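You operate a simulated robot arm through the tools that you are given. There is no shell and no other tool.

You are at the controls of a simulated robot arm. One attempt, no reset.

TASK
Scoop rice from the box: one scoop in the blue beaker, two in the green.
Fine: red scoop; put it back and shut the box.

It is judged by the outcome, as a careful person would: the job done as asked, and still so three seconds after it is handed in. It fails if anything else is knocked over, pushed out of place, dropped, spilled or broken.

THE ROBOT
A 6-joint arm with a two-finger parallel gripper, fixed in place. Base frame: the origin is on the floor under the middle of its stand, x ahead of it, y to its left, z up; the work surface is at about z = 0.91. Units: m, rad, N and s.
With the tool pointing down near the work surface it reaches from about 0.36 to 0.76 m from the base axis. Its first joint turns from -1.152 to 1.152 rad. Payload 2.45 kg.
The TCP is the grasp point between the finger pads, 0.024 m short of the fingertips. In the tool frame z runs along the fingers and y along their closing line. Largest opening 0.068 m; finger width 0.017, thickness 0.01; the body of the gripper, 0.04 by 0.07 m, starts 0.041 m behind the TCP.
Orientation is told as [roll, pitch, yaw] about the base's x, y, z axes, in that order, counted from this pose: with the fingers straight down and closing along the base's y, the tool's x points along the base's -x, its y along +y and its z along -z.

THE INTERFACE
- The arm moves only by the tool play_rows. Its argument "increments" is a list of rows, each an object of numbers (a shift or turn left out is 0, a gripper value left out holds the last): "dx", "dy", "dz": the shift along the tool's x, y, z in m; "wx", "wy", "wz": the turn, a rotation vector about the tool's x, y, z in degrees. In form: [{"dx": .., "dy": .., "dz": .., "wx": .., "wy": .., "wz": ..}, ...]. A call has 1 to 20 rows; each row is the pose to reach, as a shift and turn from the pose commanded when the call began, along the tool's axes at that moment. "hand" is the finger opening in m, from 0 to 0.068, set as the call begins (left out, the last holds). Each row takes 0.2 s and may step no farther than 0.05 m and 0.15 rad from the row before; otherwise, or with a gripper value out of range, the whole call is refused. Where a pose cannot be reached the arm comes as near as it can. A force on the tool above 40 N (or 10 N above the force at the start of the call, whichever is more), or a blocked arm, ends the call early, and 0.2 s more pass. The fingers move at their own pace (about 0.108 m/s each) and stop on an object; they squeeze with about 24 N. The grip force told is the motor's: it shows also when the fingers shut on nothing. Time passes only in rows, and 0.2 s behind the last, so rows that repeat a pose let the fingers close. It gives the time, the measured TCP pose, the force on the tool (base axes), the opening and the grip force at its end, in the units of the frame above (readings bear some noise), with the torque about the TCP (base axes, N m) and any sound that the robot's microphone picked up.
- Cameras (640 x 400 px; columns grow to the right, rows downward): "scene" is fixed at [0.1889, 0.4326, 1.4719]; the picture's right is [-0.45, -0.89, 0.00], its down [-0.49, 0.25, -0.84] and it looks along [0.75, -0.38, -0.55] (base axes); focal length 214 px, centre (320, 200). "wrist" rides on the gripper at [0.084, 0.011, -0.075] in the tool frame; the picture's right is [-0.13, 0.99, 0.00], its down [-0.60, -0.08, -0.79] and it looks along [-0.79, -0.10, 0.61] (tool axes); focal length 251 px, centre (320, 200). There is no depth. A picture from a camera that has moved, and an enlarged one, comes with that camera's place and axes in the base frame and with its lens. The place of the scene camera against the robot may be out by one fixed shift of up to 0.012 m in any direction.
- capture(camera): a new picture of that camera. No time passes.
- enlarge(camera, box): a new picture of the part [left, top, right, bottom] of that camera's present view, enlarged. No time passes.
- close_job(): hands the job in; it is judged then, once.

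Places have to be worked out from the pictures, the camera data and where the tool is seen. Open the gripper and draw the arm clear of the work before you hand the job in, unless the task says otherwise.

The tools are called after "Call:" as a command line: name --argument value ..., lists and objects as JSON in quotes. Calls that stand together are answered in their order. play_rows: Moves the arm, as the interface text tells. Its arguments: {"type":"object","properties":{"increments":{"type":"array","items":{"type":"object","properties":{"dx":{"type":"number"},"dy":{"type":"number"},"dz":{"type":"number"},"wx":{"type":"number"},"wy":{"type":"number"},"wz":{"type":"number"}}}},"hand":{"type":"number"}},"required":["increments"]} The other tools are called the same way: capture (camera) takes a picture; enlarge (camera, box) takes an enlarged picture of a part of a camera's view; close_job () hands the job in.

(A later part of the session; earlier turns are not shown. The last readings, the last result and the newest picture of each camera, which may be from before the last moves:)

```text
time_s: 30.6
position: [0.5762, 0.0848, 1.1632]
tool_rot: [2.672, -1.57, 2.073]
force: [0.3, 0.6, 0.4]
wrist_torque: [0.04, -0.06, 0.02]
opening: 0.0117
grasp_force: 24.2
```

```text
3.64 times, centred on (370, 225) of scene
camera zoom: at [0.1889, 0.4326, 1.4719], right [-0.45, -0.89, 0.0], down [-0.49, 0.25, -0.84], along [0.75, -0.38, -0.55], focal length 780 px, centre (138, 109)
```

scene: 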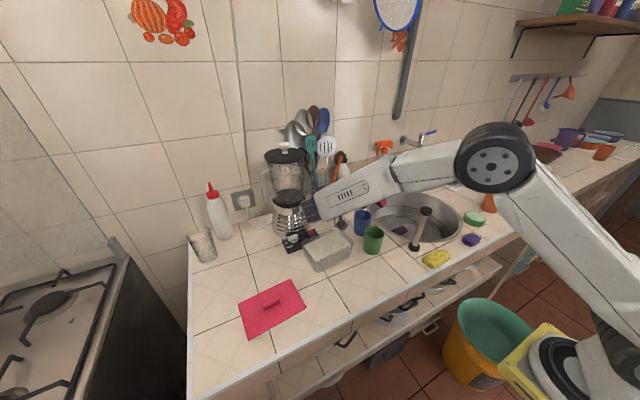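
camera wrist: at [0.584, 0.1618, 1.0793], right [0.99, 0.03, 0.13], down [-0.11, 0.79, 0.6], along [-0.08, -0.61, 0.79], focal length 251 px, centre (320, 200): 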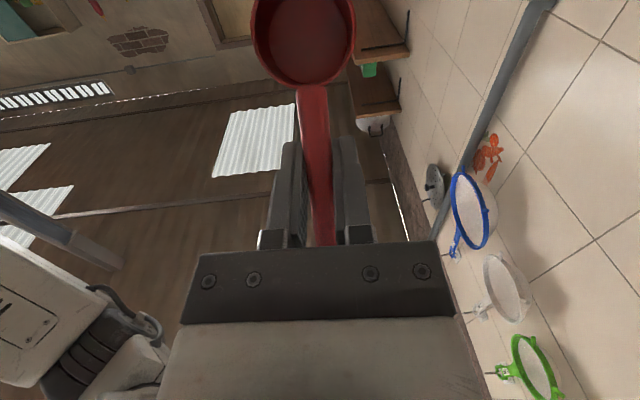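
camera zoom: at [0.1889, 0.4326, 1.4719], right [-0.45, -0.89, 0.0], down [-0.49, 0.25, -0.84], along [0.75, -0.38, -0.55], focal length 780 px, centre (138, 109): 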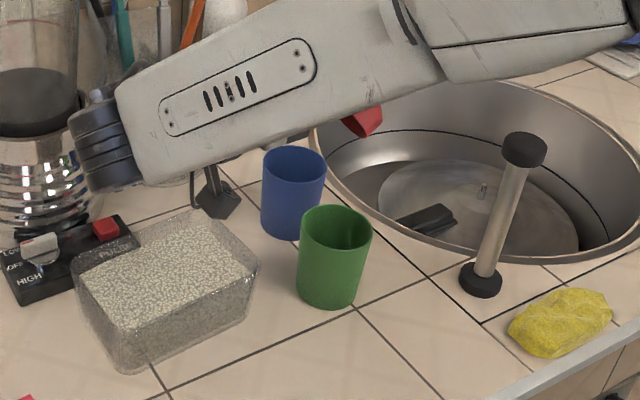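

The full 120° tip is reachable and everything stays clear. I swing back to level while shifting over to above the rice box, so the wrist camera can look down into it.

Call:
play_rows --increments '[{"dx": -0.0085, "dz": -0.002, "dy": 0.003, "wy": 8}, {"dx": -0.0156, "dz": -0.0035, "dy": 0.006, "wy": 16}, {"dx": -0.0214, "dz": -0.0042, "dy": 0.009, "wy": 24}, {"dx": -0.0257, "dz": -0.0047, "dy": 0.012, "wy": 32}, {"dx": -0.0283, "dz": -0.0052, "dy": 0.015, "wy": 40}, {"dx": -0.0295, "dz": -0.0056, "dy": 0.018, "wy": 48}, {"dx": -0.0293, "dz": -0.0064, "dy": 0.021, "wy": 56}, {"dx": -0.0275, "dz": -0.0077, "dy": 0.024, "wy": 64}, {"dx": -0.0244, "dz": -0.0097, "dy": 0.027, "wy": 72}, {"dx": -0.0201, "dz": -0.0126, "dy": 0.03, "wy": 80}, {"dx": -0.0146, "dz": -0.0167, "dy": 0.033, "wy": 88}, {"dx": -0.0082, "dz": -0.0218, "dy": 0.036, "wy": 96}, {"dx": -0.0011, "dz": -0.0283, "dy": 0.039, "wy": 104}, {"dx": 0.0067, "dz": -0.0362, "dy": 0.042, "wy": 112}, {"dx": 0.0148, "dz": -0.0456, "dy": 0.045, "wy": 120}, {"dx": 0.0148, "dz": -0.0456, "dy": 0.045, "wy": 120}]'

Call:
capture --camera "wrist"

Call:
enlarge --camera "scene" --box '[290, 180, 390, 280]'

```text
time_s: 34.0
position: [0.6207, 0.133, 1.1495]
tool_rot: [0.0, 0.526, -1.536]
force: [-0.7, 0.7, 0.7]
wrist_torque: [-0.03, 0.0, 0.0]
opening: 0.0119
grasp_force: 23.8
```

```text
taken
camera wrist: at [0.6295, 0.1693, 1.2565], right [0.99, -0.08, -0.06], down [-0.05, -0.92, 0.38], along [-0.09, -0.38, -0.92], focal length 251 px, centre (320, 200)
```

wrist: 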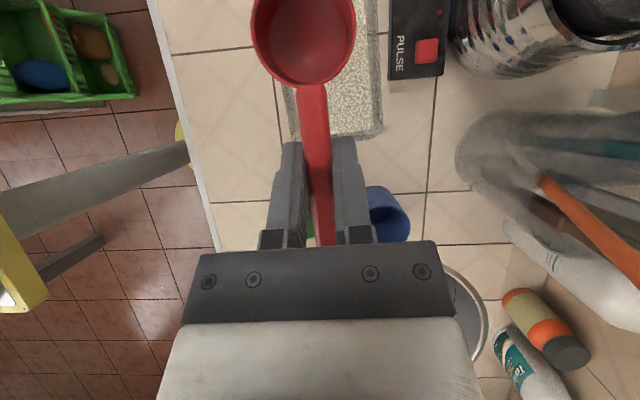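

```text
4.00 times, centred on (340, 230) of scene
camera zoom: at [0.1889, 0.4326, 1.4719], right [-0.45, -0.89, 0.0], down [-0.49, 0.25, -0.84], along [0.75, -0.38, -0.55], focal length 858 px, centre (240, 80)
```

zoom: 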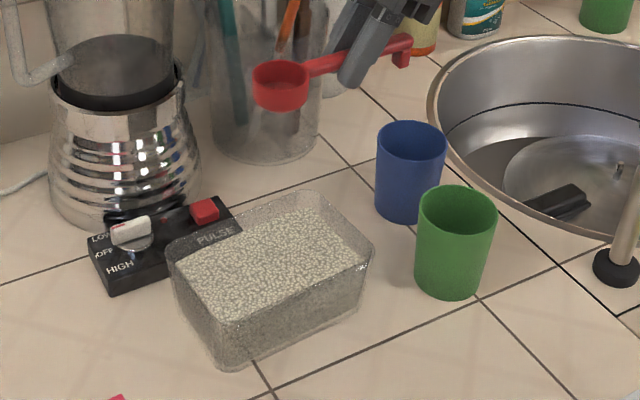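

I enlarge the wrist view over the box to measure its walls and the rice surface.

Call:
enlarge --camera "wrist" --box '[230, 0, 430, 150]'

Call:
enlarge --camera "scene" --box '[325, 180, 395, 250]'

```text
2.67 times, centred on (330, 75) of wrist
camera zoom: at [0.6295, 0.1693, 1.2565], right [0.99, -0.08, -0.06], down [-0.05, -0.92, 0.38], along [-0.09, -0.38, -0.92], focal length 670 px, centre (293, 533)
```

zoom: 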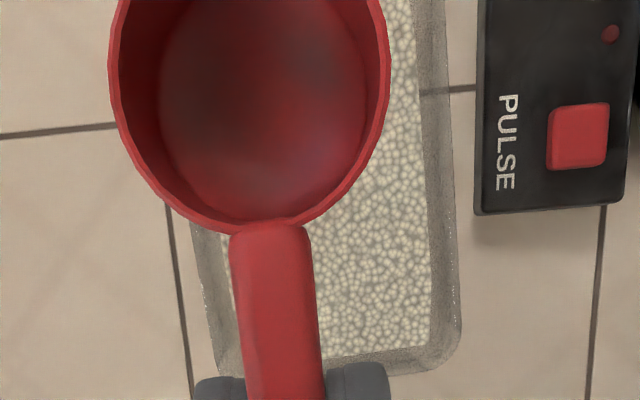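

```text
5.71 times, centred on (360, 215) of scene
camera zoom: at [0.1889, 0.4326, 1.4719], right [-0.45, -0.89, 0.0], down [-0.49, 0.25, -0.84], along [0.75, -0.38, -0.55], focal length 1226 px, centre (91, 114)
```

zoom: 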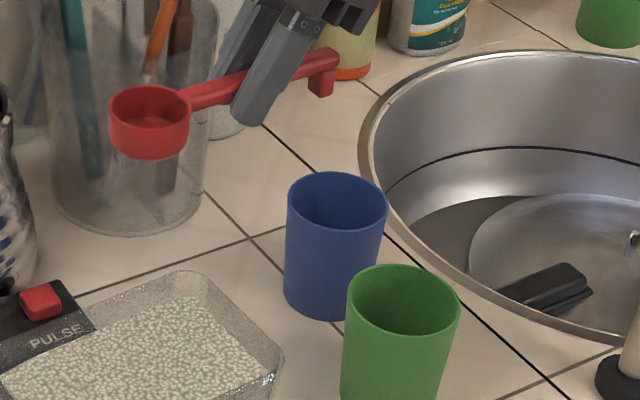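

Calibrating both cameras against each other puts the rice surface at z ≈ 0.96, the box rim at ≈ 0.98 and the box interior at x 0.582–0.664, y 0.13–0.26. I pitch the scoop 50° nose-down above the near end of the box.

Call:
play_rows --increments '[{"dx": -0.0051, "dy": 0.0008, "dz": 0.0085, "wy": -7.14}, {"dx": -0.0102, "dy": 0.0015, "dz": 0.0171, "wy": -14.3}, {"dx": -0.0153, "dy": 0.0023, "dz": 0.0256, "wy": -21.4}, {"dx": -0.0204, "dy": 0.003, "dz": 0.0342, "wy": -28.6}, {"dx": -0.0255, "dy": 0.0038, "dz": 0.0427, "wy": -35.7}, {"dx": -0.0306, "dy": 0.0045, "dz": 0.0513, "wy": -42.9}, {"dx": -0.0357, "dy": 0.0053, "dz": 0.0598, "wy": -50}, {"dx": -0.0357, "dy": 0.0053, "dz": 0.0598, "wy": -50}]'

Call:
capture --camera "wrist"

Call:
enlarge --camera "scene" --box '[280, 180, 400, 280]'

```text
time_s: 35.8
position: [0.6252, 0.1338, 1.0794]
tool_rot: [-0.001, -0.35, -1.537]
force: [-0.3, 0.2, -0.3]
wrist_torque: [0.01, 0.01, -0.02]
opening: 0.0119
grasp_force: 24.2
```

```text
taken
camera wrist: at [0.6325, 0.2387, 1.1208], right [1.0, -0.09, 0.04], down [-0.07, -0.3, 0.95], along [-0.07, -0.95, -0.3], focal length 251 px, centre (320, 200)
```

wrist: 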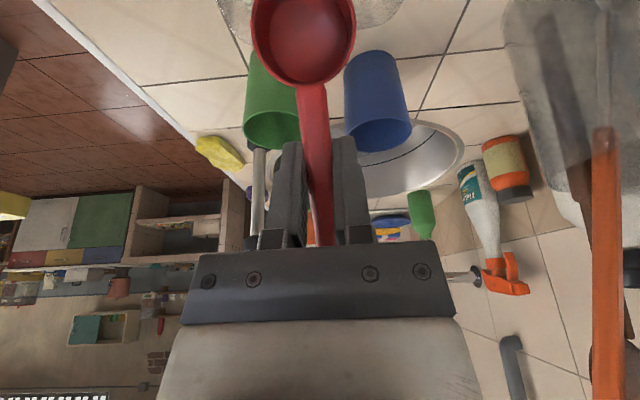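

```text
4.00 times, centred on (340, 230) of scene
camera zoom: at [0.1889, 0.4326, 1.4719], right [-0.45, -0.89, 0.0], down [-0.49, 0.25, -0.84], along [0.75, -0.38, -0.55], focal length 858 px, centre (240, 80)
```

zoom: 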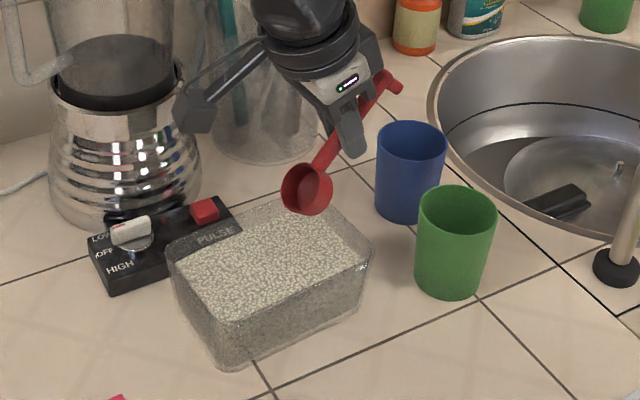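

The scoop is nose-down over the near end of the box, clear of walls. I enter the rice along the cup's mouth plane and check the force.

Call:
play_rows --increments '[{"dx": 0.0077, "dz": 0.0211}, {"dx": 0.0154, "dz": 0.0423}, {"dx": 0.0209, "dz": 0.0475}, {"dx": 0.0264, "dz": 0.0521}, {"dx": 0.032, "dz": 0.056}, {"dx": 0.0377, "dz": 0.0597}]'

Call:
enlarge --camera "scene" --box '[290, 190, 380, 280]'

```text
time_s: 37.2
position: [0.6244, 0.1495, 1.0095]
tool_rot: [0.001, -0.351, -1.535]
force: [0.4, -0.8, -0.4]
wrist_torque: [-0.01, -0.01, 0.04]
opening: 0.0123
grasp_force: 23.4
```

```text
4.44 times, centred on (335, 235) of scene
camera zoom: at [0.1889, 0.4326, 1.4719], right [-0.45, -0.89, 0.0], down [-0.49, 0.25, -0.84], along [0.75, -0.38, -0.55], focal length 953 px, centre (253, 44)
```

zoom: 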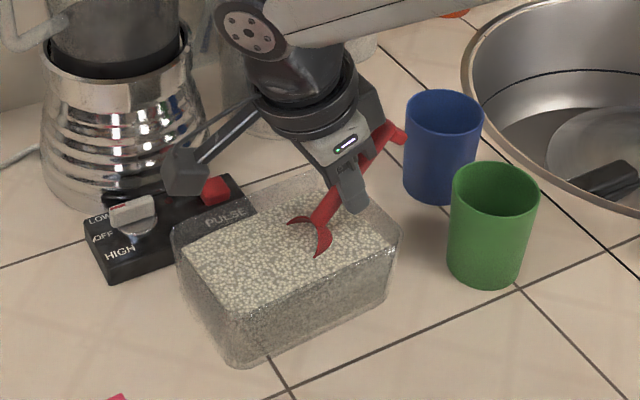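

The cup is slicing into the rice with no notable force. I push it forward below the surface while easing the pitch back to 35°.

Call:
play_rows --increments '[{"dx": 0.0097, "dz": 0.0055, "wy": 1}, {"dx": 0.0164, "dz": 0.0085, "wy": 3}, {"dx": 0.022, "dz": 0.0106, "wy": 6}, {"dx": 0.0269, "dz": 0.0109, "wy": 9}, {"dx": 0.0317, "dz": 0.0103, "wy": 12}, {"dx": 0.0353, "dz": 0.0091, "wy": 15}]'

Call:
enlarge --camera "scene" --box '[290, 190, 380, 280]'

Call:
capture --camera "wrist"

```text
time_s: 38.6
position: [0.6236, 0.1782, 0.9896]
tool_rot: [-0.001, -0.086, -1.536]
force: [0.0, -0.7, -0.8]
wrist_torque: [-0.05, -0.01, -0.01]
opening: 0.0121
grasp_force: 24.2
```

```text
4.44 times, centred on (335, 235) of scene
camera zoom: at [0.1889, 0.4326, 1.4719], right [-0.45, -0.89, 0.0], down [-0.49, 0.25, -0.84], along [0.75, -0.38, -0.55], focal length 953 px, centre (253, 44)
```

zoom: 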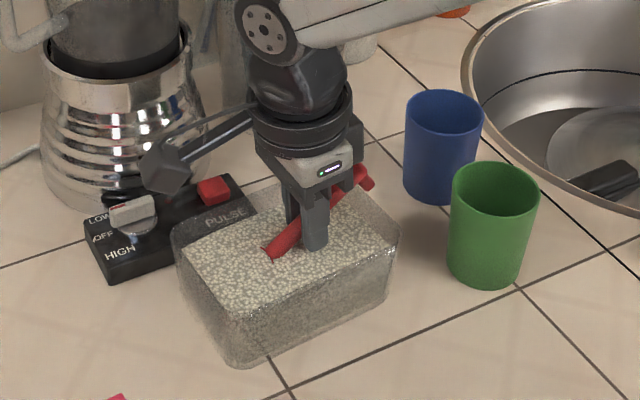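

```text
taken
camera wrist: at [0.631, 0.2695, 1.0577], right [1.0, -0.09, 0.01], down [-0.06, -0.54, 0.84], along [-0.07, -0.84, -0.54], focal length 251 px, centre (320, 200)
```

wrist: 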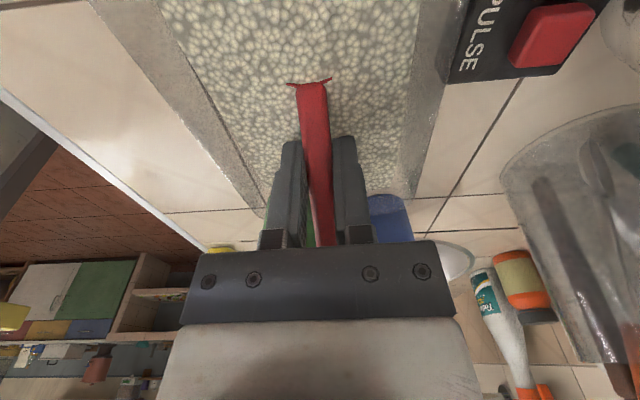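

The cup is fully under the rice surface. I now lift while levelling it, staying inside the box's outline.

Call:
play_rows --increments '[{"dx": -0.001, "dz": -0.0028, "wy": 4}, {"dx": -0.0028, "dz": -0.0074, "wy": 8}, {"dx": -0.0056, "dz": -0.0138, "wy": 12}, {"dx": -0.0088, "dz": -0.021, "wy": 17}, {"dx": -0.0129, "dz": -0.0291, "wy": 23}, {"dx": -0.0175, "dz": -0.0378, "wy": 29}, {"dx": -0.0214, "dz": -0.0465, "wy": 35}, {"dx": -0.0225, "dz": -0.058, "wy": 35}, {"dx": -0.0233, "dz": -0.0679, "wy": 35}, {"dx": -0.0233, "dz": -0.0679, "wy": 35}]'

Call:
capture --camera "wrist"

Call:
enlarge --camera "scene" --box '[290, 190, 380, 280]'

```text
time_s: 40.8
position: [0.6222, 0.1611, 1.0595]
tool_rot: [0.001, 0.524, -1.537]
force: [-0.2, 0.0, -0.5]
wrist_torque: [0.01, -0.01, 0.0]
opening: 0.0123
grasp_force: 23.9
```

```text
taken
camera wrist: at [0.6328, 0.1966, 1.1668], right [0.99, -0.08, -0.06], down [-0.05, -0.92, 0.38], along [-0.09, -0.38, -0.92], focal length 251 px, centre (320, 200)
```

wrist: 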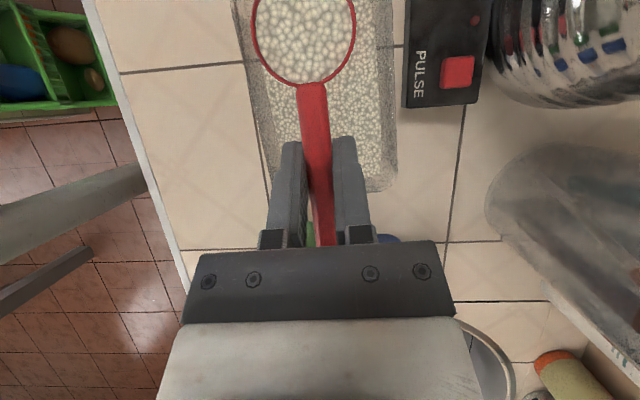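

```text
4.44 times, centred on (335, 235) of scene
camera zoom: at [0.1889, 0.4326, 1.4719], right [-0.45, -0.89, 0.0], down [-0.49, 0.25, -0.84], along [0.75, -0.38, -0.55], focal length 953 px, centre (253, 44)
```

zoom: 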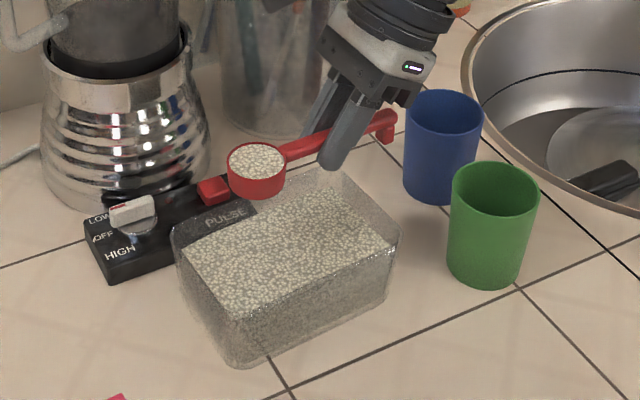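

I have a full, level scoop over the box. I carry it slowly and level, 6 cm or more above the beaker rims, toward the blue beaker, turning 12° on the way.

Call:
play_rows --increments '[{"dx": 0.0015, "dz": -0.0113, "dy": 0.0014, "wx": 0.12, "wz": -0.21}, {"dx": -0.01, "dz": -0.0179, "dy": 0.0056, "wx": 0.5, "wz": -0.83}, {"dx": -0.0272, "dz": -0.0279, "dy": 0.0119, "wx": 1, "wz": -1.8}, {"dx": -0.0463, "dz": -0.0389, "dy": 0.0189, "wx": 1.6, "wz": -2.8}, {"dx": -0.0673, "dz": -0.0511, "dy": 0.0266, "wx": 2.3, "wz": -4}, {"dx": -0.0903, "dz": -0.0643, "dy": 0.0351, "wx": 3, "wz": -5.2}, {"dx": -0.1113, "dz": -0.0764, "dy": 0.0428, "wx": 3.7, "wz": -6.3}, {"dx": -0.1323, "dz": -0.0886, "dy": 0.0505, "wx": 4.3, "wz": -7.5}, {"dx": -0.1514, "dz": -0.0996, "dy": 0.0575, "wx": 4.9, "wz": -8.5}, {"dx": -0.1686, "dz": -0.1096, "dy": 0.0638, "wx": 5.5, "wz": -9.5}, {"dx": -0.1801, "dz": -0.1162, "dy": 0.068, "wx": 5.8, "wz": -10.1}, {"dx": -0.1858, "dz": -0.1195, "dy": 0.0701, "wx": 6, "wz": -10.4}, {"dx": -0.1858, "dz": -0.1195, "dy": 0.0701, "wx": 6, "wz": -10.4}]'

Call:
capture --camera "wrist"

Call:
enlarge --camera "scene" --box '[300, 170, 420, 270]'

```text
time_s: 43.6
position: [0.7024, -0.0569, 1.0697]
tool_rot: [-0.001, 0.522, -1.327]
force: [-0.7, 0.3, -0.9]
wrist_torque: [-0.01, 0.01, 0.0]
opening: 0.0122
grasp_force: 23.4
```

```text
taken
camera wrist: at [0.7044, -0.0189, 1.1768], right [0.99, 0.13, -0.06], down [0.15, -0.91, 0.38], along [-0.01, -0.39, -0.92], focal length 251 px, centre (320, 200)
```

wrist: 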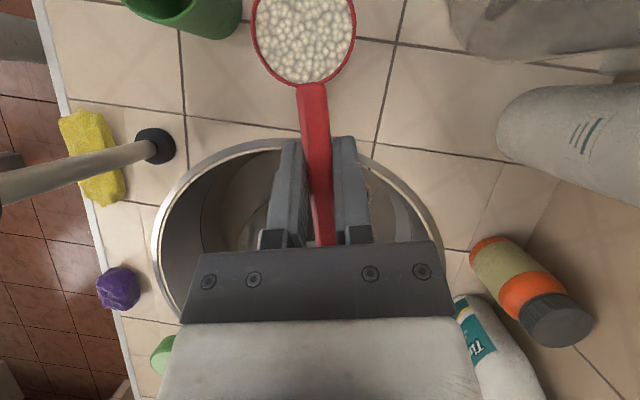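

```text
4.00 times, centred on (360, 220) of scene
camera zoom: at [0.1889, 0.4326, 1.4719], right [-0.45, -0.89, 0.0], down [-0.49, 0.25, -0.84], along [0.75, -0.38, -0.55], focal length 858 px, centre (160, 120)
```

zoom: 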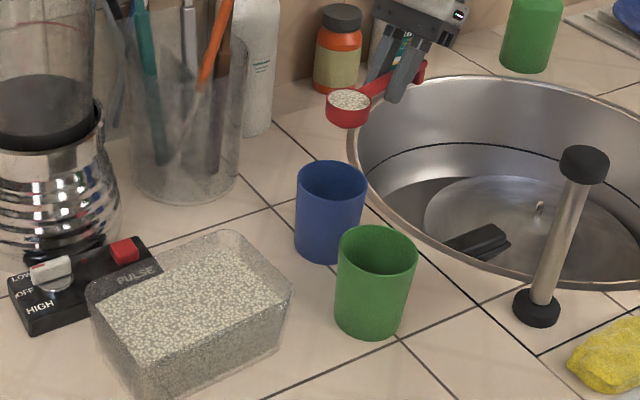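

The full scoop hides the blue beaker from the wrist camera. I sidestep about 6 cm, still level and above the rims, to get a clean view of both beakers.

Call:
play_rows --increments '[{"dx": 0.005, "dz": 0.003, "dy": -0.009}, {"dx": 0.0147, "dz": 0.0085, "dy": -0.0267}, {"dx": 0.0245, "dz": 0.014, "dy": -0.0445}, {"dx": 0.0294, "dz": 0.017, "dy": -0.0534}, {"dx": 0.0294, "dz": 0.017, "dy": -0.0534}]'

Call:
enlarge --camera "wrist" --box '[180, 0, 480, 160]'

```text
time_s: 44.8
position: [0.6407, -0.0367, 1.0687]
tool_rot: [-0.001, 0.524, -1.328]
force: [-1.0, -0.6, -0.3]
wrist_torque: [-0.02, -0.02, -0.01]
opening: 0.0123
grasp_force: 24.0
```

```text
2.13 times, centred on (330, 80) of wrist
camera zoom: at [0.6423, 0.0015, 1.177], right [0.99, 0.13, -0.06], down [0.15, -0.91, 0.38], along [-0.01, -0.39, -0.92], focal length 536 px, centre (299, 456)
```

zoom: 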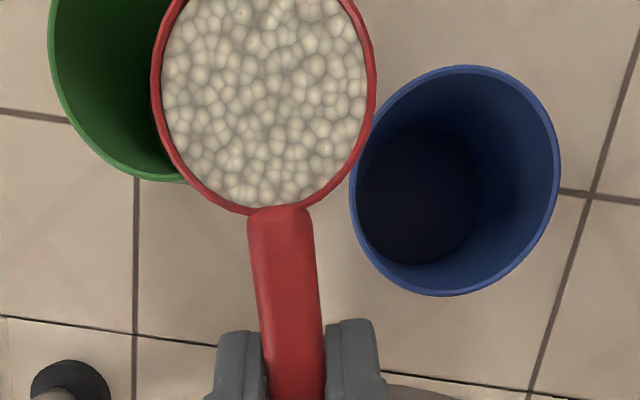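

Blue is centred at about (0.678, 0.021) with a ~6.5 cm mouth, green at (0.581, 0.0405). I put the scoop's lip over the centre of the blue beaker at about 1.04 m.

Call:
play_rows --increments '[{"dx": -0.0083, "dz": -0.0001, "dy": 0.01}, {"dx": -0.02, "dz": -0.0002, "dy": 0.0245}, {"dx": -0.0325, "dz": -0.0004, "dy": 0.0395}, {"dx": -0.0413, "dz": -0.0005, "dy": 0.0498}, {"dx": -0.0413, "dz": -0.0005, "dy": 0.0498}]'

Call:
enlarge --camera "scene" --box '[320, 180, 420, 270]'

```text
time_s: 46.0
position: [0.7005, -0.0601, 1.0494]
tool_rot: [0.0, 0.524, -1.326]
force: [-0.1, 0.4, -1.3]
wrist_torque: [-0.03, -0.02, -0.01]
opening: 0.0122
grasp_force: 23.9
```

```text
4.44 times, centred on (370, 225) of scene
camera zoom: at [0.1889, 0.4326, 1.4719], right [-0.45, -0.89, 0.0], down [-0.49, 0.25, -0.84], along [0.75, -0.38, -0.55], focal length 953 px, centre (98, 89)
```

zoom: 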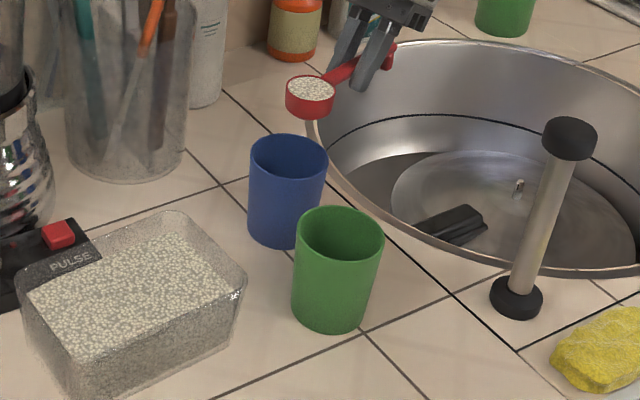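

Lip and beaker line up within a few mm in both views. I tip slowly, 4° per step, turning about the lip, with a 4 mm sideways correction.

Call:
play_rows --increments '[{"dx": 0.0034, "dz": -0.0043, "dy": -0.004, "wy": -4}, {"dx": 0.0071, "dz": -0.0084, "dy": -0.004, "wy": -8}, {"dx": 0.011, "dz": -0.0121, "dy": -0.004, "wy": -12}, {"dx": 0.0152, "dz": -0.0157, "dy": -0.004, "wy": -16}, {"dx": 0.0197, "dz": -0.0189, "dy": -0.004, "wy": -20}, {"dx": 0.0243, "dz": -0.0217, "dy": -0.004, "wy": -24}, {"dx": 0.0292, "dz": -0.0243, "dy": -0.004, "wy": -28}, {"dx": 0.0342, "dz": -0.0265, "dy": -0.004, "wy": -32}, {"dx": 0.0394, "dz": -0.0283, "dy": -0.004, "wy": -36}, {"dx": 0.0446, "dz": -0.0298, "dy": -0.004, "wy": -40}, {"dx": 0.05, "dz": -0.031, "dy": -0.004, "wy": -44}, {"dx": 0.0554, "dz": -0.0317, "dy": -0.004, "wy": -48}]'

Call:
enlarge --camera "scene" --box '[320, 180, 420, 270]'

Call:
capture --camera "wrist"

```text
time_s: 48.6
position: [0.687, -0.0301, 1.1054]
tool_rot: [0.0, -0.315, -1.326]
force: [-0.2, -0.9, 0.3]
wrist_torque: [-0.04, -0.01, -0.02]
opening: 0.012
grasp_force: 24.1
```

```text
4.44 times, centred on (370, 225) of scene
camera zoom: at [0.1889, 0.4326, 1.4719], right [-0.45, -0.89, 0.0], down [-0.49, 0.25, -0.84], along [0.75, -0.38, -0.55], focal length 953 px, centre (98, 89)
```

zoom: 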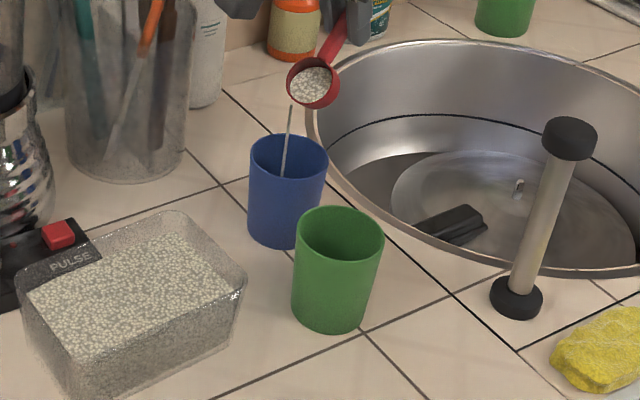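

```text
taken
camera wrist: at [0.6728, 0.0737, 1.151], right [0.99, 0.12, 0.04], down [0.0, -0.34, 0.94], along [0.13, -0.93, -0.33], focal length 251 px, centre (320, 200)
```

wrist: 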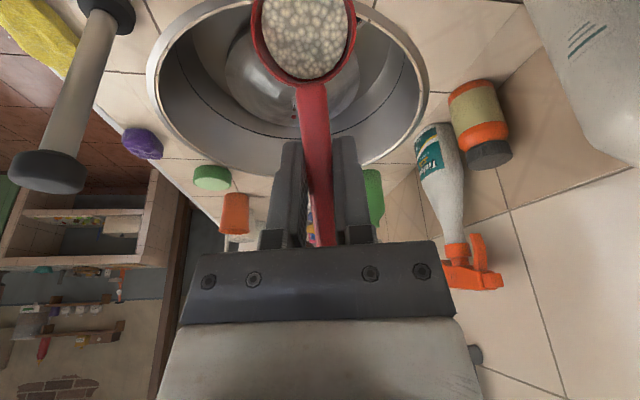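

A thin stream is falling squarely into the blue beaker. I continue tipping about the lip up to 120°.

Call:
play_rows --increments '[{"dx": 0.0034, "dz": -0.0043, "wy": -4}, {"dx": 0.0071, "dz": -0.0084, "wy": -8}, {"dx": 0.011, "dz": -0.0121, "wy": -12}, {"dx": 0.0152, "dz": -0.0157, "wy": -16}, {"dx": 0.0197, "dz": -0.0189, "wy": -20}, {"dx": 0.0243, "dz": -0.0217, "wy": -24}, {"dx": 0.0292, "dz": -0.0243, "wy": -28}, {"dx": 0.0342, "dz": -0.0265, "wy": -32}, {"dx": 0.0394, "dz": -0.0283, "wy": -36}, {"dx": 0.0446, "dz": -0.0298, "wy": -40}, {"dx": 0.05, "dz": -0.031, "wy": -44}, {"dx": 0.0554, "dz": -0.0317, "wy": -48}, {"dx": 0.0609, "dz": -0.0321, "wy": -52}, {"dx": 0.0664, "dz": -0.032, "wy": -56}, {"dx": 0.0719, "dz": -0.0316, "wy": -60}, {"dx": 0.0773, "dz": -0.0308, "wy": -64}, {"dx": 0.0826, "dz": -0.0297, "wy": -68}, {"dx": 0.0878, "dz": -0.0281, "wy": -72}, {"dx": 0.0878, "dz": -0.0281, "wy": -72}, {"dx": 0.0878, "dz": -0.0281, "wy": -72}]'

Call:
enlarge --camera "scene" --box '[320, 180, 420, 270]'

Call:
capture --camera "wrist"

```text
time_s: 52.8
position: [0.6643, 0.062, 1.1043]
tool_rot: [3.07, -1.57, 1.889]
force: [-0.1, 0.3, -1.0]
wrist_torque: [0.02, -0.01, 0.01]
opening: 0.012
grasp_force: 24.4
```

```text
4.44 times, centred on (370, 225) of scene
camera zoom: at [0.1889, 0.4326, 1.4719], right [-0.45, -0.89, 0.0], down [-0.49, 0.25, -0.84], along [0.75, -0.38, -0.55], focal length 953 px, centre (98, 89)
```

zoom: 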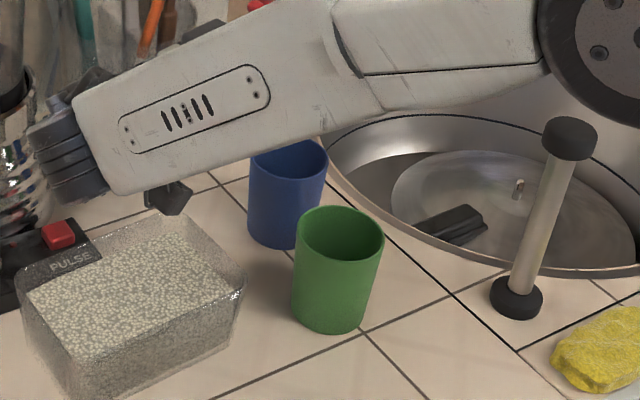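

```text
taken
camera wrist: at [0.6573, 0.1368, 1.0206], right [0.96, 0.24, 0.13], down [-0.27, 0.75, 0.6], along [0.05, -0.62, 0.79], focal length 251 px, centre (320, 200)
```

wrist: 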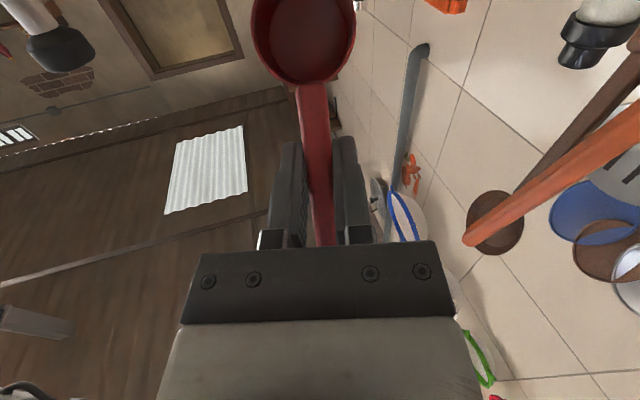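

The cup is empty and the blue beaker has its one scoop; nothing was spilled. I swing back to 50° nose-down and move above the box for the next scoop.

Call:
play_rows --increments '[{"wy": 7.8, "dz": -0.004, "dy": -0.001, "dx": -0.004}, {"wy": 15.6, "dz": -0.012, "dy": -0.003, "dx": -0.006}, {"wy": 23.4, "dz": -0.021, "dy": -0.005, "dx": -0.006}, {"wy": 31.2, "dz": -0.031, "dy": -0.008, "dx": -0.006}, {"wy": 39, "dz": -0.041, "dy": -0.011, "dx": -0.006}, {"wy": 46.8, "dz": -0.051, "dy": -0.014, "dx": -0.006}, {"wy": 54.6, "dz": -0.061, "dy": -0.016, "dx": -0.006}, {"wy": 62.4, "dz": -0.071, "dy": -0.018, "dx": -0.003}, {"wy": 70, "dz": -0.0791, "dy": -0.0205, "dx": 0.0}, {"wy": 70, "dz": -0.0791, "dy": -0.0205, "dx": 0.0}]'

Call:
play_rows --increments '[{"wx": 2.05, "wz": 5.64}, {"wx": 4.1, "wz": 11.28}, {"wx": 4.1, "wz": 11.28}]'

Call:
capture --camera "scene"

Call:
enlarge --camera "scene" --box '[290, 180, 420, 270]'

Call:
capture --camera "wrist"

```text
time_s: 55.0
position: [0.6262, 0.1308, 1.106]
tool_rot: [-0.002, -0.348, -1.327]
force: [0.0, 0.2, 0.4]
wrist_torque: [0.01, 0.01, -0.01]
opening: 0.0119
grasp_force: 23.7
```

```text
time_s: 55.8
position: [0.6261, 0.1318, 1.1056]
tool_rot: [0.0, -0.349, -1.537]
force: [-0.6, -0.3, -0.5]
wrist_torque: [0.03, -0.01, -0.01]
opening: 0.0119
grasp_force: 24.4
```

```text
taken
```

scene: 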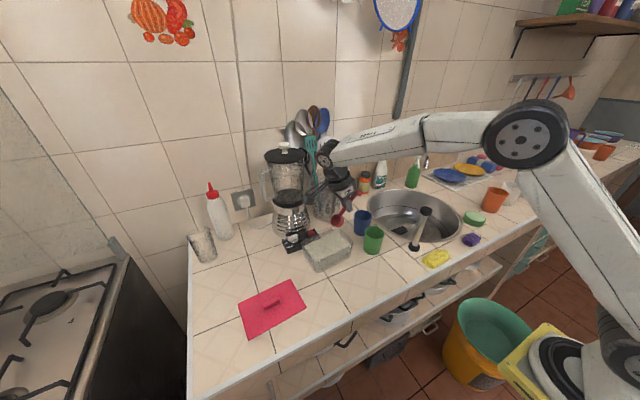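

```text
4.44 times, centred on (355, 225) of scene
camera zoom: at [0.1889, 0.4326, 1.4719], right [-0.45, -0.89, 0.0], down [-0.49, 0.25, -0.84], along [0.75, -0.38, -0.55], focal length 953 px, centre (164, 89)
```

zoom: 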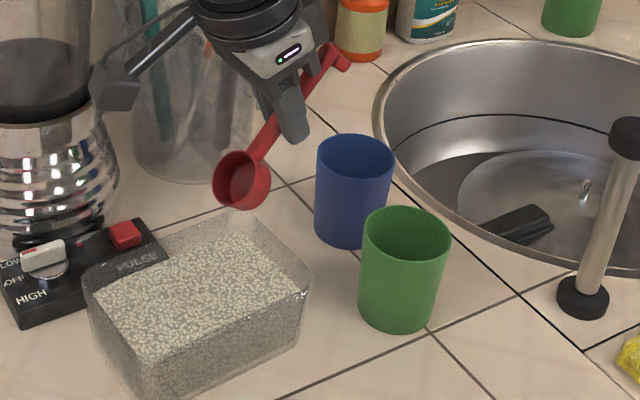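

```text
taken
camera wrist: at [0.6337, 0.237, 1.1473], right [1.0, -0.09, 0.04], down [-0.07, -0.3, 0.95], along [-0.07, -0.95, -0.3], focal length 251 px, centre (320, 200)
```

wrist: 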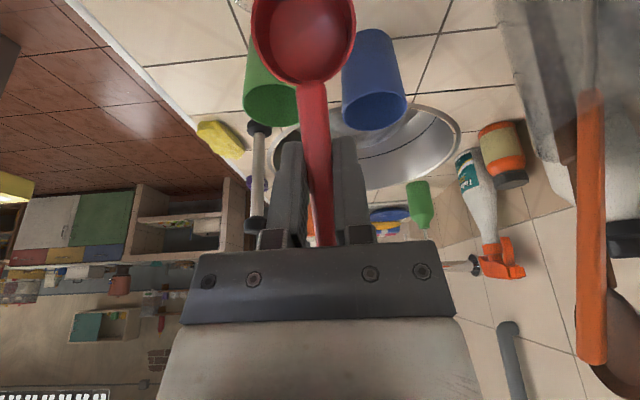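

Both beakers stand where they were and the box is ready. I repeat the same dig, shifted 1 cm in x for fresh rice.

Call:
play_rows --increments '[{"dx": 0.0088, "dz": 0.0241, "dy": -0.006}, {"dx": 0.0164, "dz": 0.0451, "dy": -0.01}, {"dx": 0.0242, "dz": 0.0664, "dy": -0.01}, {"dx": 0.0297, "dz": 0.0713, "dy": -0.01}, {"dx": 0.0352, "dz": 0.0763, "dy": -0.01}, {"dx": 0.0408, "dz": 0.08, "dy": -0.01}, {"dx": 0.0465, "dz": 0.0839, "dy": -0.01}, {"dx": 0.0562, "dz": 0.0894, "dy": -0.01, "wy": 1}, {"dx": 0.0629, "dz": 0.0924, "dy": -0.01, "wy": 3}, {"dx": 0.0684, "dz": 0.0945, "dy": -0.01, "wy": 6}, {"dx": 0.0734, "dz": 0.0947, "dy": -0.01, "wy": 9}, {"dx": 0.0782, "dz": 0.0941, "dy": -0.01, "wy": 12}, {"dx": 0.0818, "dz": 0.0929, "dy": -0.01, "wy": 15}]'

Call:
enlarge --camera "scene" --box '[290, 190, 380, 280]'

```text
time_s: 58.6
position: [0.6157, 0.1761, 0.9904]
tool_rot: [0.001, -0.086, -1.536]
force: [-0.4, 0.0, -0.5]
wrist_torque: [-0.04, 0.0, 0.04]
opening: 0.0121
grasp_force: 23.8
```

```text
4.44 times, centred on (335, 235) of scene
camera zoom: at [0.1889, 0.4326, 1.4719], right [-0.45, -0.89, 0.0], down [-0.49, 0.25, -0.84], along [0.75, -0.38, -0.55], focal length 953 px, centre (253, 44)
```

zoom: 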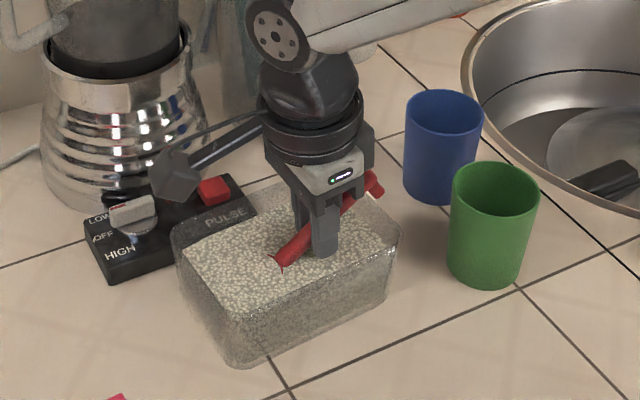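

The cup is again under the surface at the same depth. I lift and level it as before.

Call:
play_rows --increments '[{"dx": -0.001, "dz": -0.0028, "wy": 4}, {"dx": -0.0028, "dz": -0.0074, "wy": 8}, {"dx": -0.0056, "dz": -0.0138, "wy": 12}, {"dx": -0.0088, "dz": -0.021, "wy": 17}, {"dx": -0.0129, "dz": -0.0291, "wy": 23}, {"dx": -0.0175, "dz": -0.0378, "wy": 29}, {"dx": -0.0214, "dz": -0.0465, "wy": 35}, {"dx": -0.0225, "dz": -0.058, "wy": 35}, {"dx": -0.0233, "dz": -0.0679, "wy": 35}, {"dx": -0.0233, "dz": -0.0679, "wy": 35}]'

Call:
capture --camera "wrist"

Call:
enlarge --camera "scene" --box '[290, 190, 380, 280]'

```text
time_s: 60.8
position: [0.6136, 0.1601, 1.059]
tool_rot: [0.0, 0.523, -1.535]
force: [-0.7, -0.3, -0.5]
wrist_torque: [0.02, -0.01, 0.03]
opening: 0.0122
grasp_force: 23.7
```

```text
taken
camera wrist: at [0.6243, 0.1948, 1.1668], right [0.99, -0.08, -0.06], down [-0.05, -0.92, 0.38], along [-0.09, -0.38, -0.92], focal length 251 px, centre (320, 200)
```

wrist: 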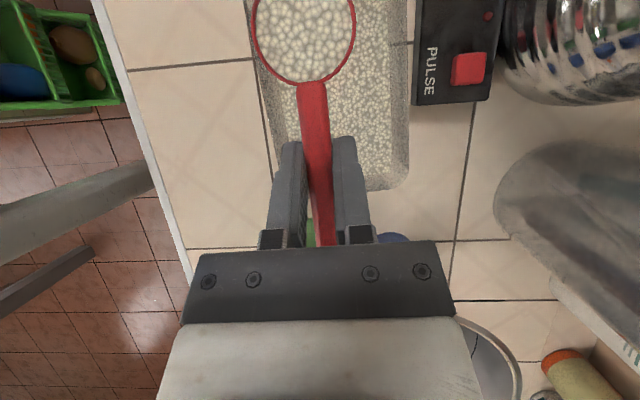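

```text
4.44 times, centred on (335, 235) of scene
camera zoom: at [0.1889, 0.4326, 1.4719], right [-0.45, -0.89, 0.0], down [-0.49, 0.25, -0.84], along [0.75, -0.38, -0.55], focal length 953 px, centre (253, 44)
```

zoom: 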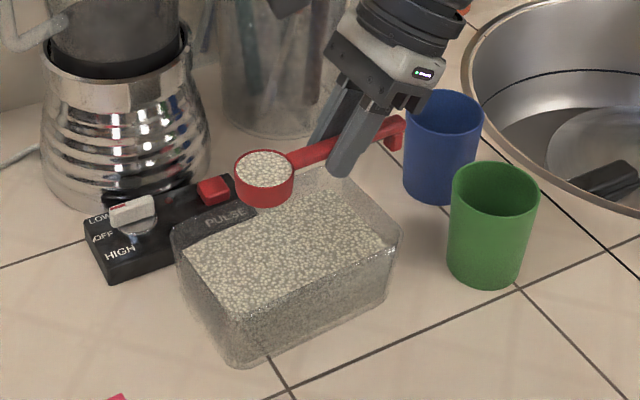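

Another full, level scoop. I carry it level to the green beaker, turning 18° so the wrist stays clear of the pestle-like stand and of the box.

Call:
play_rows --increments '[{"dx": -0.0034, "dz": -0.0019, "dy": -0.0002, "wx": 0.2, "wz": -0.3}, {"dx": -0.0138, "dz": -0.0074, "dy": -0.001, "wx": 0.7, "wz": -1.2}, {"dx": -0.0292, "dz": -0.0158, "dy": -0.002, "wx": 1.5, "wz": -2.7}, {"dx": -0.0464, "dz": -0.0251, "dy": -0.0032, "wx": 2.4, "wz": -4.2}, {"dx": -0.0654, "dz": -0.0353, "dy": -0.0045, "wx": 3.4, "wz": -5.9}, {"dx": -0.086, "dz": -0.0465, "dy": -0.006, "wx": 4.5, "wz": -7.8}, {"dx": -0.1066, "dz": -0.0576, "dy": -0.0074, "wx": 5.6, "wz": -9.7}, {"dx": -0.1256, "dz": -0.0678, "dy": -0.0087, "wx": 6.6, "wz": -11.4}, {"dx": -0.1428, "dz": -0.0771, "dy": -0.0099, "wx": 7.5, "wz": -12.9}, {"dx": -0.1582, "dz": -0.0855, "dy": -0.0109, "wx": 8.3, "wz": -14.4}, {"dx": -0.1686, "dz": -0.091, "dy": -0.0117, "wx": 8.8, "wz": -15.3}, {"dx": -0.172, "dz": -0.0929, "dy": -0.0119, "wx": 9, "wz": -15.6}, {"dx": -0.172, "dz": -0.0929, "dy": -0.0119, "wx": 9, "wz": -15.6}]'

Call:
capture --camera "wrist"

Call:
enlarge --camera "scene" --box '[320, 180, 420, 270]'

```text
time_s: 63.6
position: [0.609, -0.0369, 1.0529]
tool_rot: [0.001, 0.523, -1.222]
force: [-0.5, 0.1, -1.4]
wrist_torque: [-0.02, -0.02, -0.01]
opening: 0.0122
grasp_force: 23.9
```

```text
taken
camera wrist: at [0.6072, 0.0002, 1.1607], right [0.97, 0.23, -0.06], down [0.24, -0.89, 0.38], along [0.03, -0.39, -0.92], focal length 251 px, centre (320, 200)
```

wrist: 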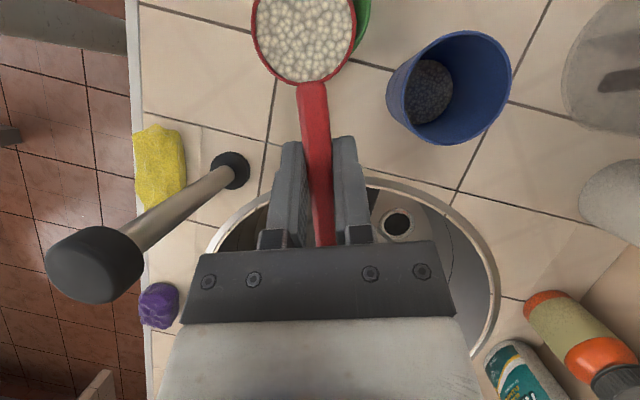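

```text
4.44 times, centred on (370, 225) of scene
camera zoom: at [0.1889, 0.4326, 1.4719], right [-0.45, -0.89, 0.0], down [-0.49, 0.25, -0.84], along [0.75, -0.38, -0.55], focal length 953 px, centre (98, 89)
```

zoom: 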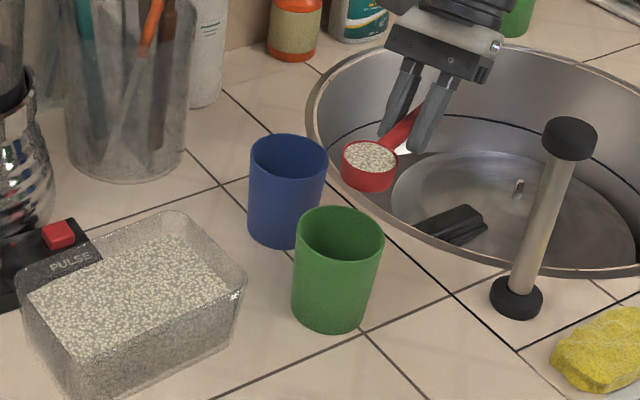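

The lip is over the green beaker's centre (blue visibly holds its rice). I tip slowly about the lip.

Call:
play_rows --increments '[{"dx": 0.0034, "dz": -0.0043, "wy": -4}, {"dx": 0.0071, "dz": -0.0084, "wy": -8}, {"dx": 0.011, "dz": -0.0121, "wy": -12}, {"dx": 0.0152, "dz": -0.0157, "wy": -16}, {"dx": 0.0197, "dz": -0.0189, "wy": -20}, {"dx": 0.0243, "dz": -0.0217, "wy": -24}, {"dx": 0.0292, "dz": -0.0243, "wy": -28}, {"dx": 0.0342, "dz": -0.0265, "wy": -32}, {"dx": 0.0394, "dz": -0.0283, "wy": -36}, {"dx": 0.0446, "dz": -0.0298, "wy": -40}, {"dx": 0.05, "dz": -0.031, "wy": -44}, {"dx": 0.0554, "dz": -0.0317, "wy": -48}]'

Call:
enlarge --camera "scene" --box '[320, 180, 420, 270]'

```text
time_s: 66.2
position: [0.5998, -0.0073, 1.1101]
tool_rot: [0.002, -0.315, -1.221]
force: [0.2, 0.9, -0.8]
wrist_torque: [0.03, 0.0, 0.06]
opening: 0.0119
grasp_force: 24.4
```

```text
4.44 times, centred on (370, 225) of scene
camera zoom: at [0.1889, 0.4326, 1.4719], right [-0.45, -0.89, 0.0], down [-0.49, 0.25, -0.84], along [0.75, -0.38, -0.55], focal length 953 px, centre (98, 89)
```

zoom: 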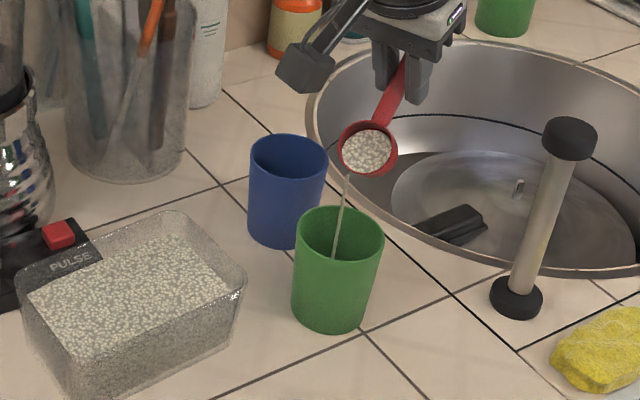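

The stream falls well inside the green beaker. I carry on to 120° and hold there briefly.

Call:
play_rows --increments '[{"dx": 0.0034, "dz": -0.0043, "wy": -4}, {"dx": 0.0071, "dz": -0.0084, "wy": -8}, {"dx": 0.011, "dz": -0.0121, "wy": -12}, {"dx": 0.0152, "dz": -0.0157, "wy": -16}, {"dx": 0.0197, "dz": -0.0189, "wy": -20}, {"dx": 0.0243, "dz": -0.0217, "wy": -24}, {"dx": 0.0292, "dz": -0.0243, "wy": -28}, {"dx": 0.0342, "dz": -0.0265, "wy": -32}, {"dx": 0.0394, "dz": -0.0283, "wy": -36}, {"dx": 0.0446, "dz": -0.0298, "wy": -40}, {"dx": 0.05, "dz": -0.031, "wy": -44}, {"dx": 0.0554, "dz": -0.0317, "wy": -48}, {"dx": 0.0609, "dz": -0.0321, "wy": -52}, {"dx": 0.0664, "dz": -0.032, "wy": -56}, {"dx": 0.0719, "dz": -0.0316, "wy": -60}, {"dx": 0.0773, "dz": -0.0308, "wy": -64}, {"dx": 0.0826, "dz": -0.0297, "wy": -68}, {"dx": 0.0878, "dz": -0.0281, "wy": -72}, {"dx": 0.0878, "dz": -0.0281, "wy": -72}, {"dx": 0.0878, "dz": -0.0281, "wy": -72}]'

Call:
enlarge --camera "scene" --box '[300, 170, 420, 270]'

Call:
capture --camera "wrist"

```text
time_s: 70.4
position: [0.5674, 0.0807, 1.1092]
tool_rot: [2.256, -1.572, 2.803]
force: [0.2, -0.2, -0.9]
wrist_torque: [0.0, -0.03, 0.0]
opening: 0.0119
grasp_force: 24.1
```

```text
4.00 times, centred on (360, 220) of scene
camera zoom: at [0.1889, 0.4326, 1.4719], right [-0.45, -0.89, 0.0], down [-0.49, 0.25, -0.84], along [0.75, -0.38, -0.55], focal length 858 px, centre (160, 120)
```

zoom: 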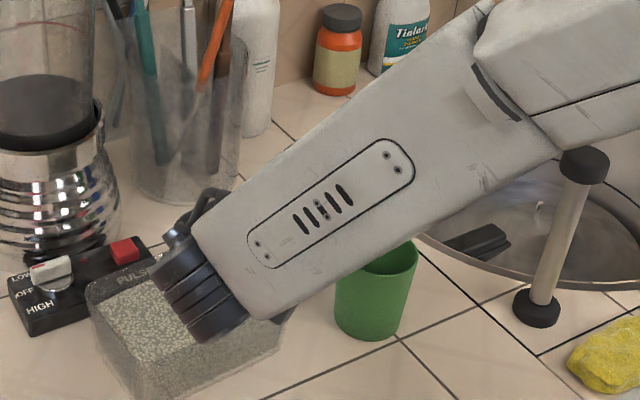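

```text
taken
camera wrist: at [0.5519, 0.1547, 1.0247], right [0.93, 0.34, 0.13], down [-0.35, 0.72, 0.6], along [0.11, -0.61, 0.79], focal length 251 px, centre (320, 200)
```

wrist: 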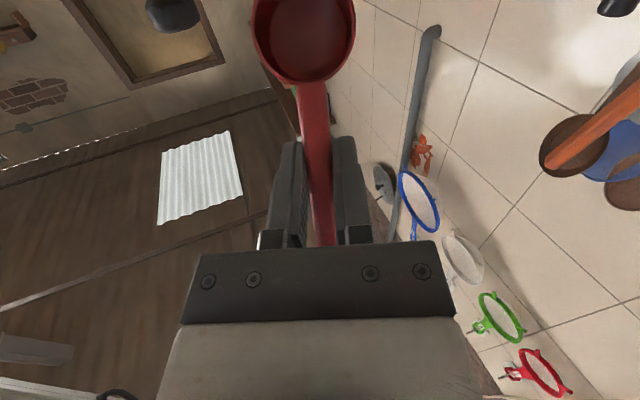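

The cup is empty again; green has its first scoop. I swing back to nose-down above the box for the third scoop.

Call:
play_rows --increments '[{"wy": 7.8, "dz": -0.001, "dy": 0.003, "dx": -0.004}, {"wy": 15.6, "dz": -0.004, "dy": 0.011, "dx": -0.006}, {"wy": 23.4, "dz": -0.007, "dy": 0.021, "dx": -0.006}, {"wy": 31.2, "dz": -0.01, "dy": 0.032, "dx": -0.006}, {"wy": 39, "dz": -0.013, "dy": 0.042, "dx": -0.006}, {"wy": 46.8, "dz": -0.016, "dy": 0.052, "dx": -0.006}, {"wy": 54.6, "dz": -0.02, "dy": 0.063, "dx": -0.006}, {"wy": 62.4, "dz": -0.023, "dy": 0.073, "dx": -0.003}, {"wy": 70, "dz": -0.0256, "dy": 0.0802, "dx": 0.0}, {"wy": 70, "dz": -0.0256, "dy": 0.0802, "dx": 0.0}]'

Call:
play_rows --increments '[{"wx": 2.05, "wz": 5.64}, {"wx": 4.1, "wz": 11.28}, {"wx": 6.16, "wz": 16.9}, {"wx": 6.16, "wz": 16.9}]'

Call:
enlarge --camera "scene" --box '[290, 180, 420, 270]'

Call:
capture --camera "wrist"

```text
time_s: 72.6
position: [0.6344, 0.1324, 1.1085]
tool_rot: [0.0, -0.348, -1.221]
force: [0.3, -0.4, -1.1]
wrist_torque: [-0.02, -0.03, 0.01]
opening: 0.0118
grasp_force: 23.9
```

```text
time_s: 73.6
position: [0.6341, 0.1322, 1.1093]
tool_rot: [0.0, -0.351, -1.539]
force: [0.2, -0.4, -0.6]
wrist_torque: [0.0, 0.01, 0.01]
opening: 0.0119
grasp_force: 23.9
```

```text
4.44 times, centred on (355, 225) of scene
camera zoom: at [0.1889, 0.4326, 1.4719], right [-0.45, -0.89, 0.0], down [-0.49, 0.25, -0.84], along [0.75, -0.38, -0.55], focal length 953 px, centre (164, 89)
```

zoom: 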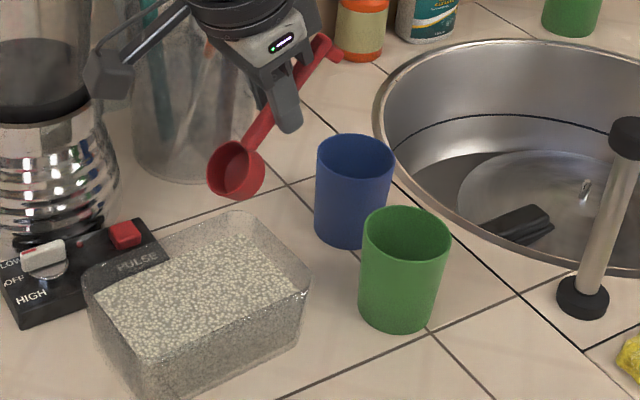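

```text
taken
camera wrist: at [0.6421, 0.237, 1.1507], right [1.0, -0.09, 0.04], down [-0.07, -0.3, 0.95], along [-0.07, -0.95, -0.3], focal length 251 px, centre (320, 200)
```

wrist: 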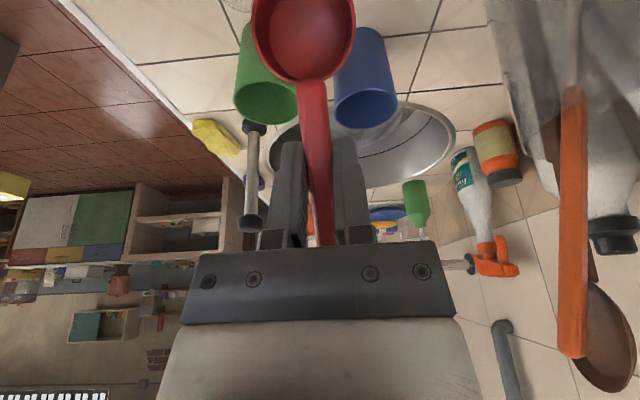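

Everything still stands in place. I make the third dig, about 1 cm to the other side and 2 mm deeper.

Call:
play_rows --increments '[{"dx": 0.0107, "dz": 0.0295}, {"dx": 0.0183, "dz": 0.0505}, {"dx": 0.0261, "dz": 0.0718}, {"dx": 0.0316, "dz": 0.0767}, {"dx": 0.0371, "dz": 0.0817}, {"dx": 0.0427, "dz": 0.0854}, {"dx": 0.0484, "dz": 0.0893}, {"dx": 0.0581, "dz": 0.0948, "wy": 1}, {"dx": 0.0648, "dz": 0.0978, "wy": 3}, {"dx": 0.0703, "dz": 0.0999, "wy": 6}, {"dx": 0.0753, "dz": 0.1001, "wy": 9}, {"dx": 0.0801, "dz": 0.0995, "wy": 12}, {"dx": 0.0837, "dz": 0.0983, "wy": 15}]'

Call:
enlarge --camera "scene" --box '[290, 190, 380, 280]'

```text
time_s: 76.4
position: [0.633, 0.1768, 0.9874]
tool_rot: [-0.001, -0.087, -1.537]
force: [-0.2, -1.0, -0.6]
wrist_torque: [0.0, -0.02, -0.01]
opening: 0.0121
grasp_force: 24.3
```

```text
4.44 times, centred on (335, 235) of scene
camera zoom: at [0.1889, 0.4326, 1.4719], right [-0.45, -0.89, 0.0], down [-0.49, 0.25, -0.84], along [0.75, -0.38, -0.55], focal length 953 px, centre (253, 44)
```

zoom: 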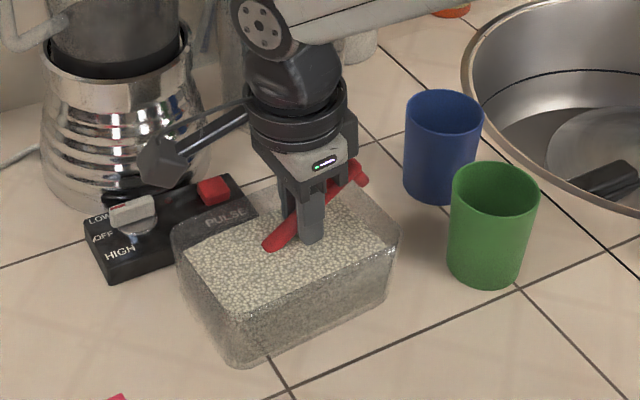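

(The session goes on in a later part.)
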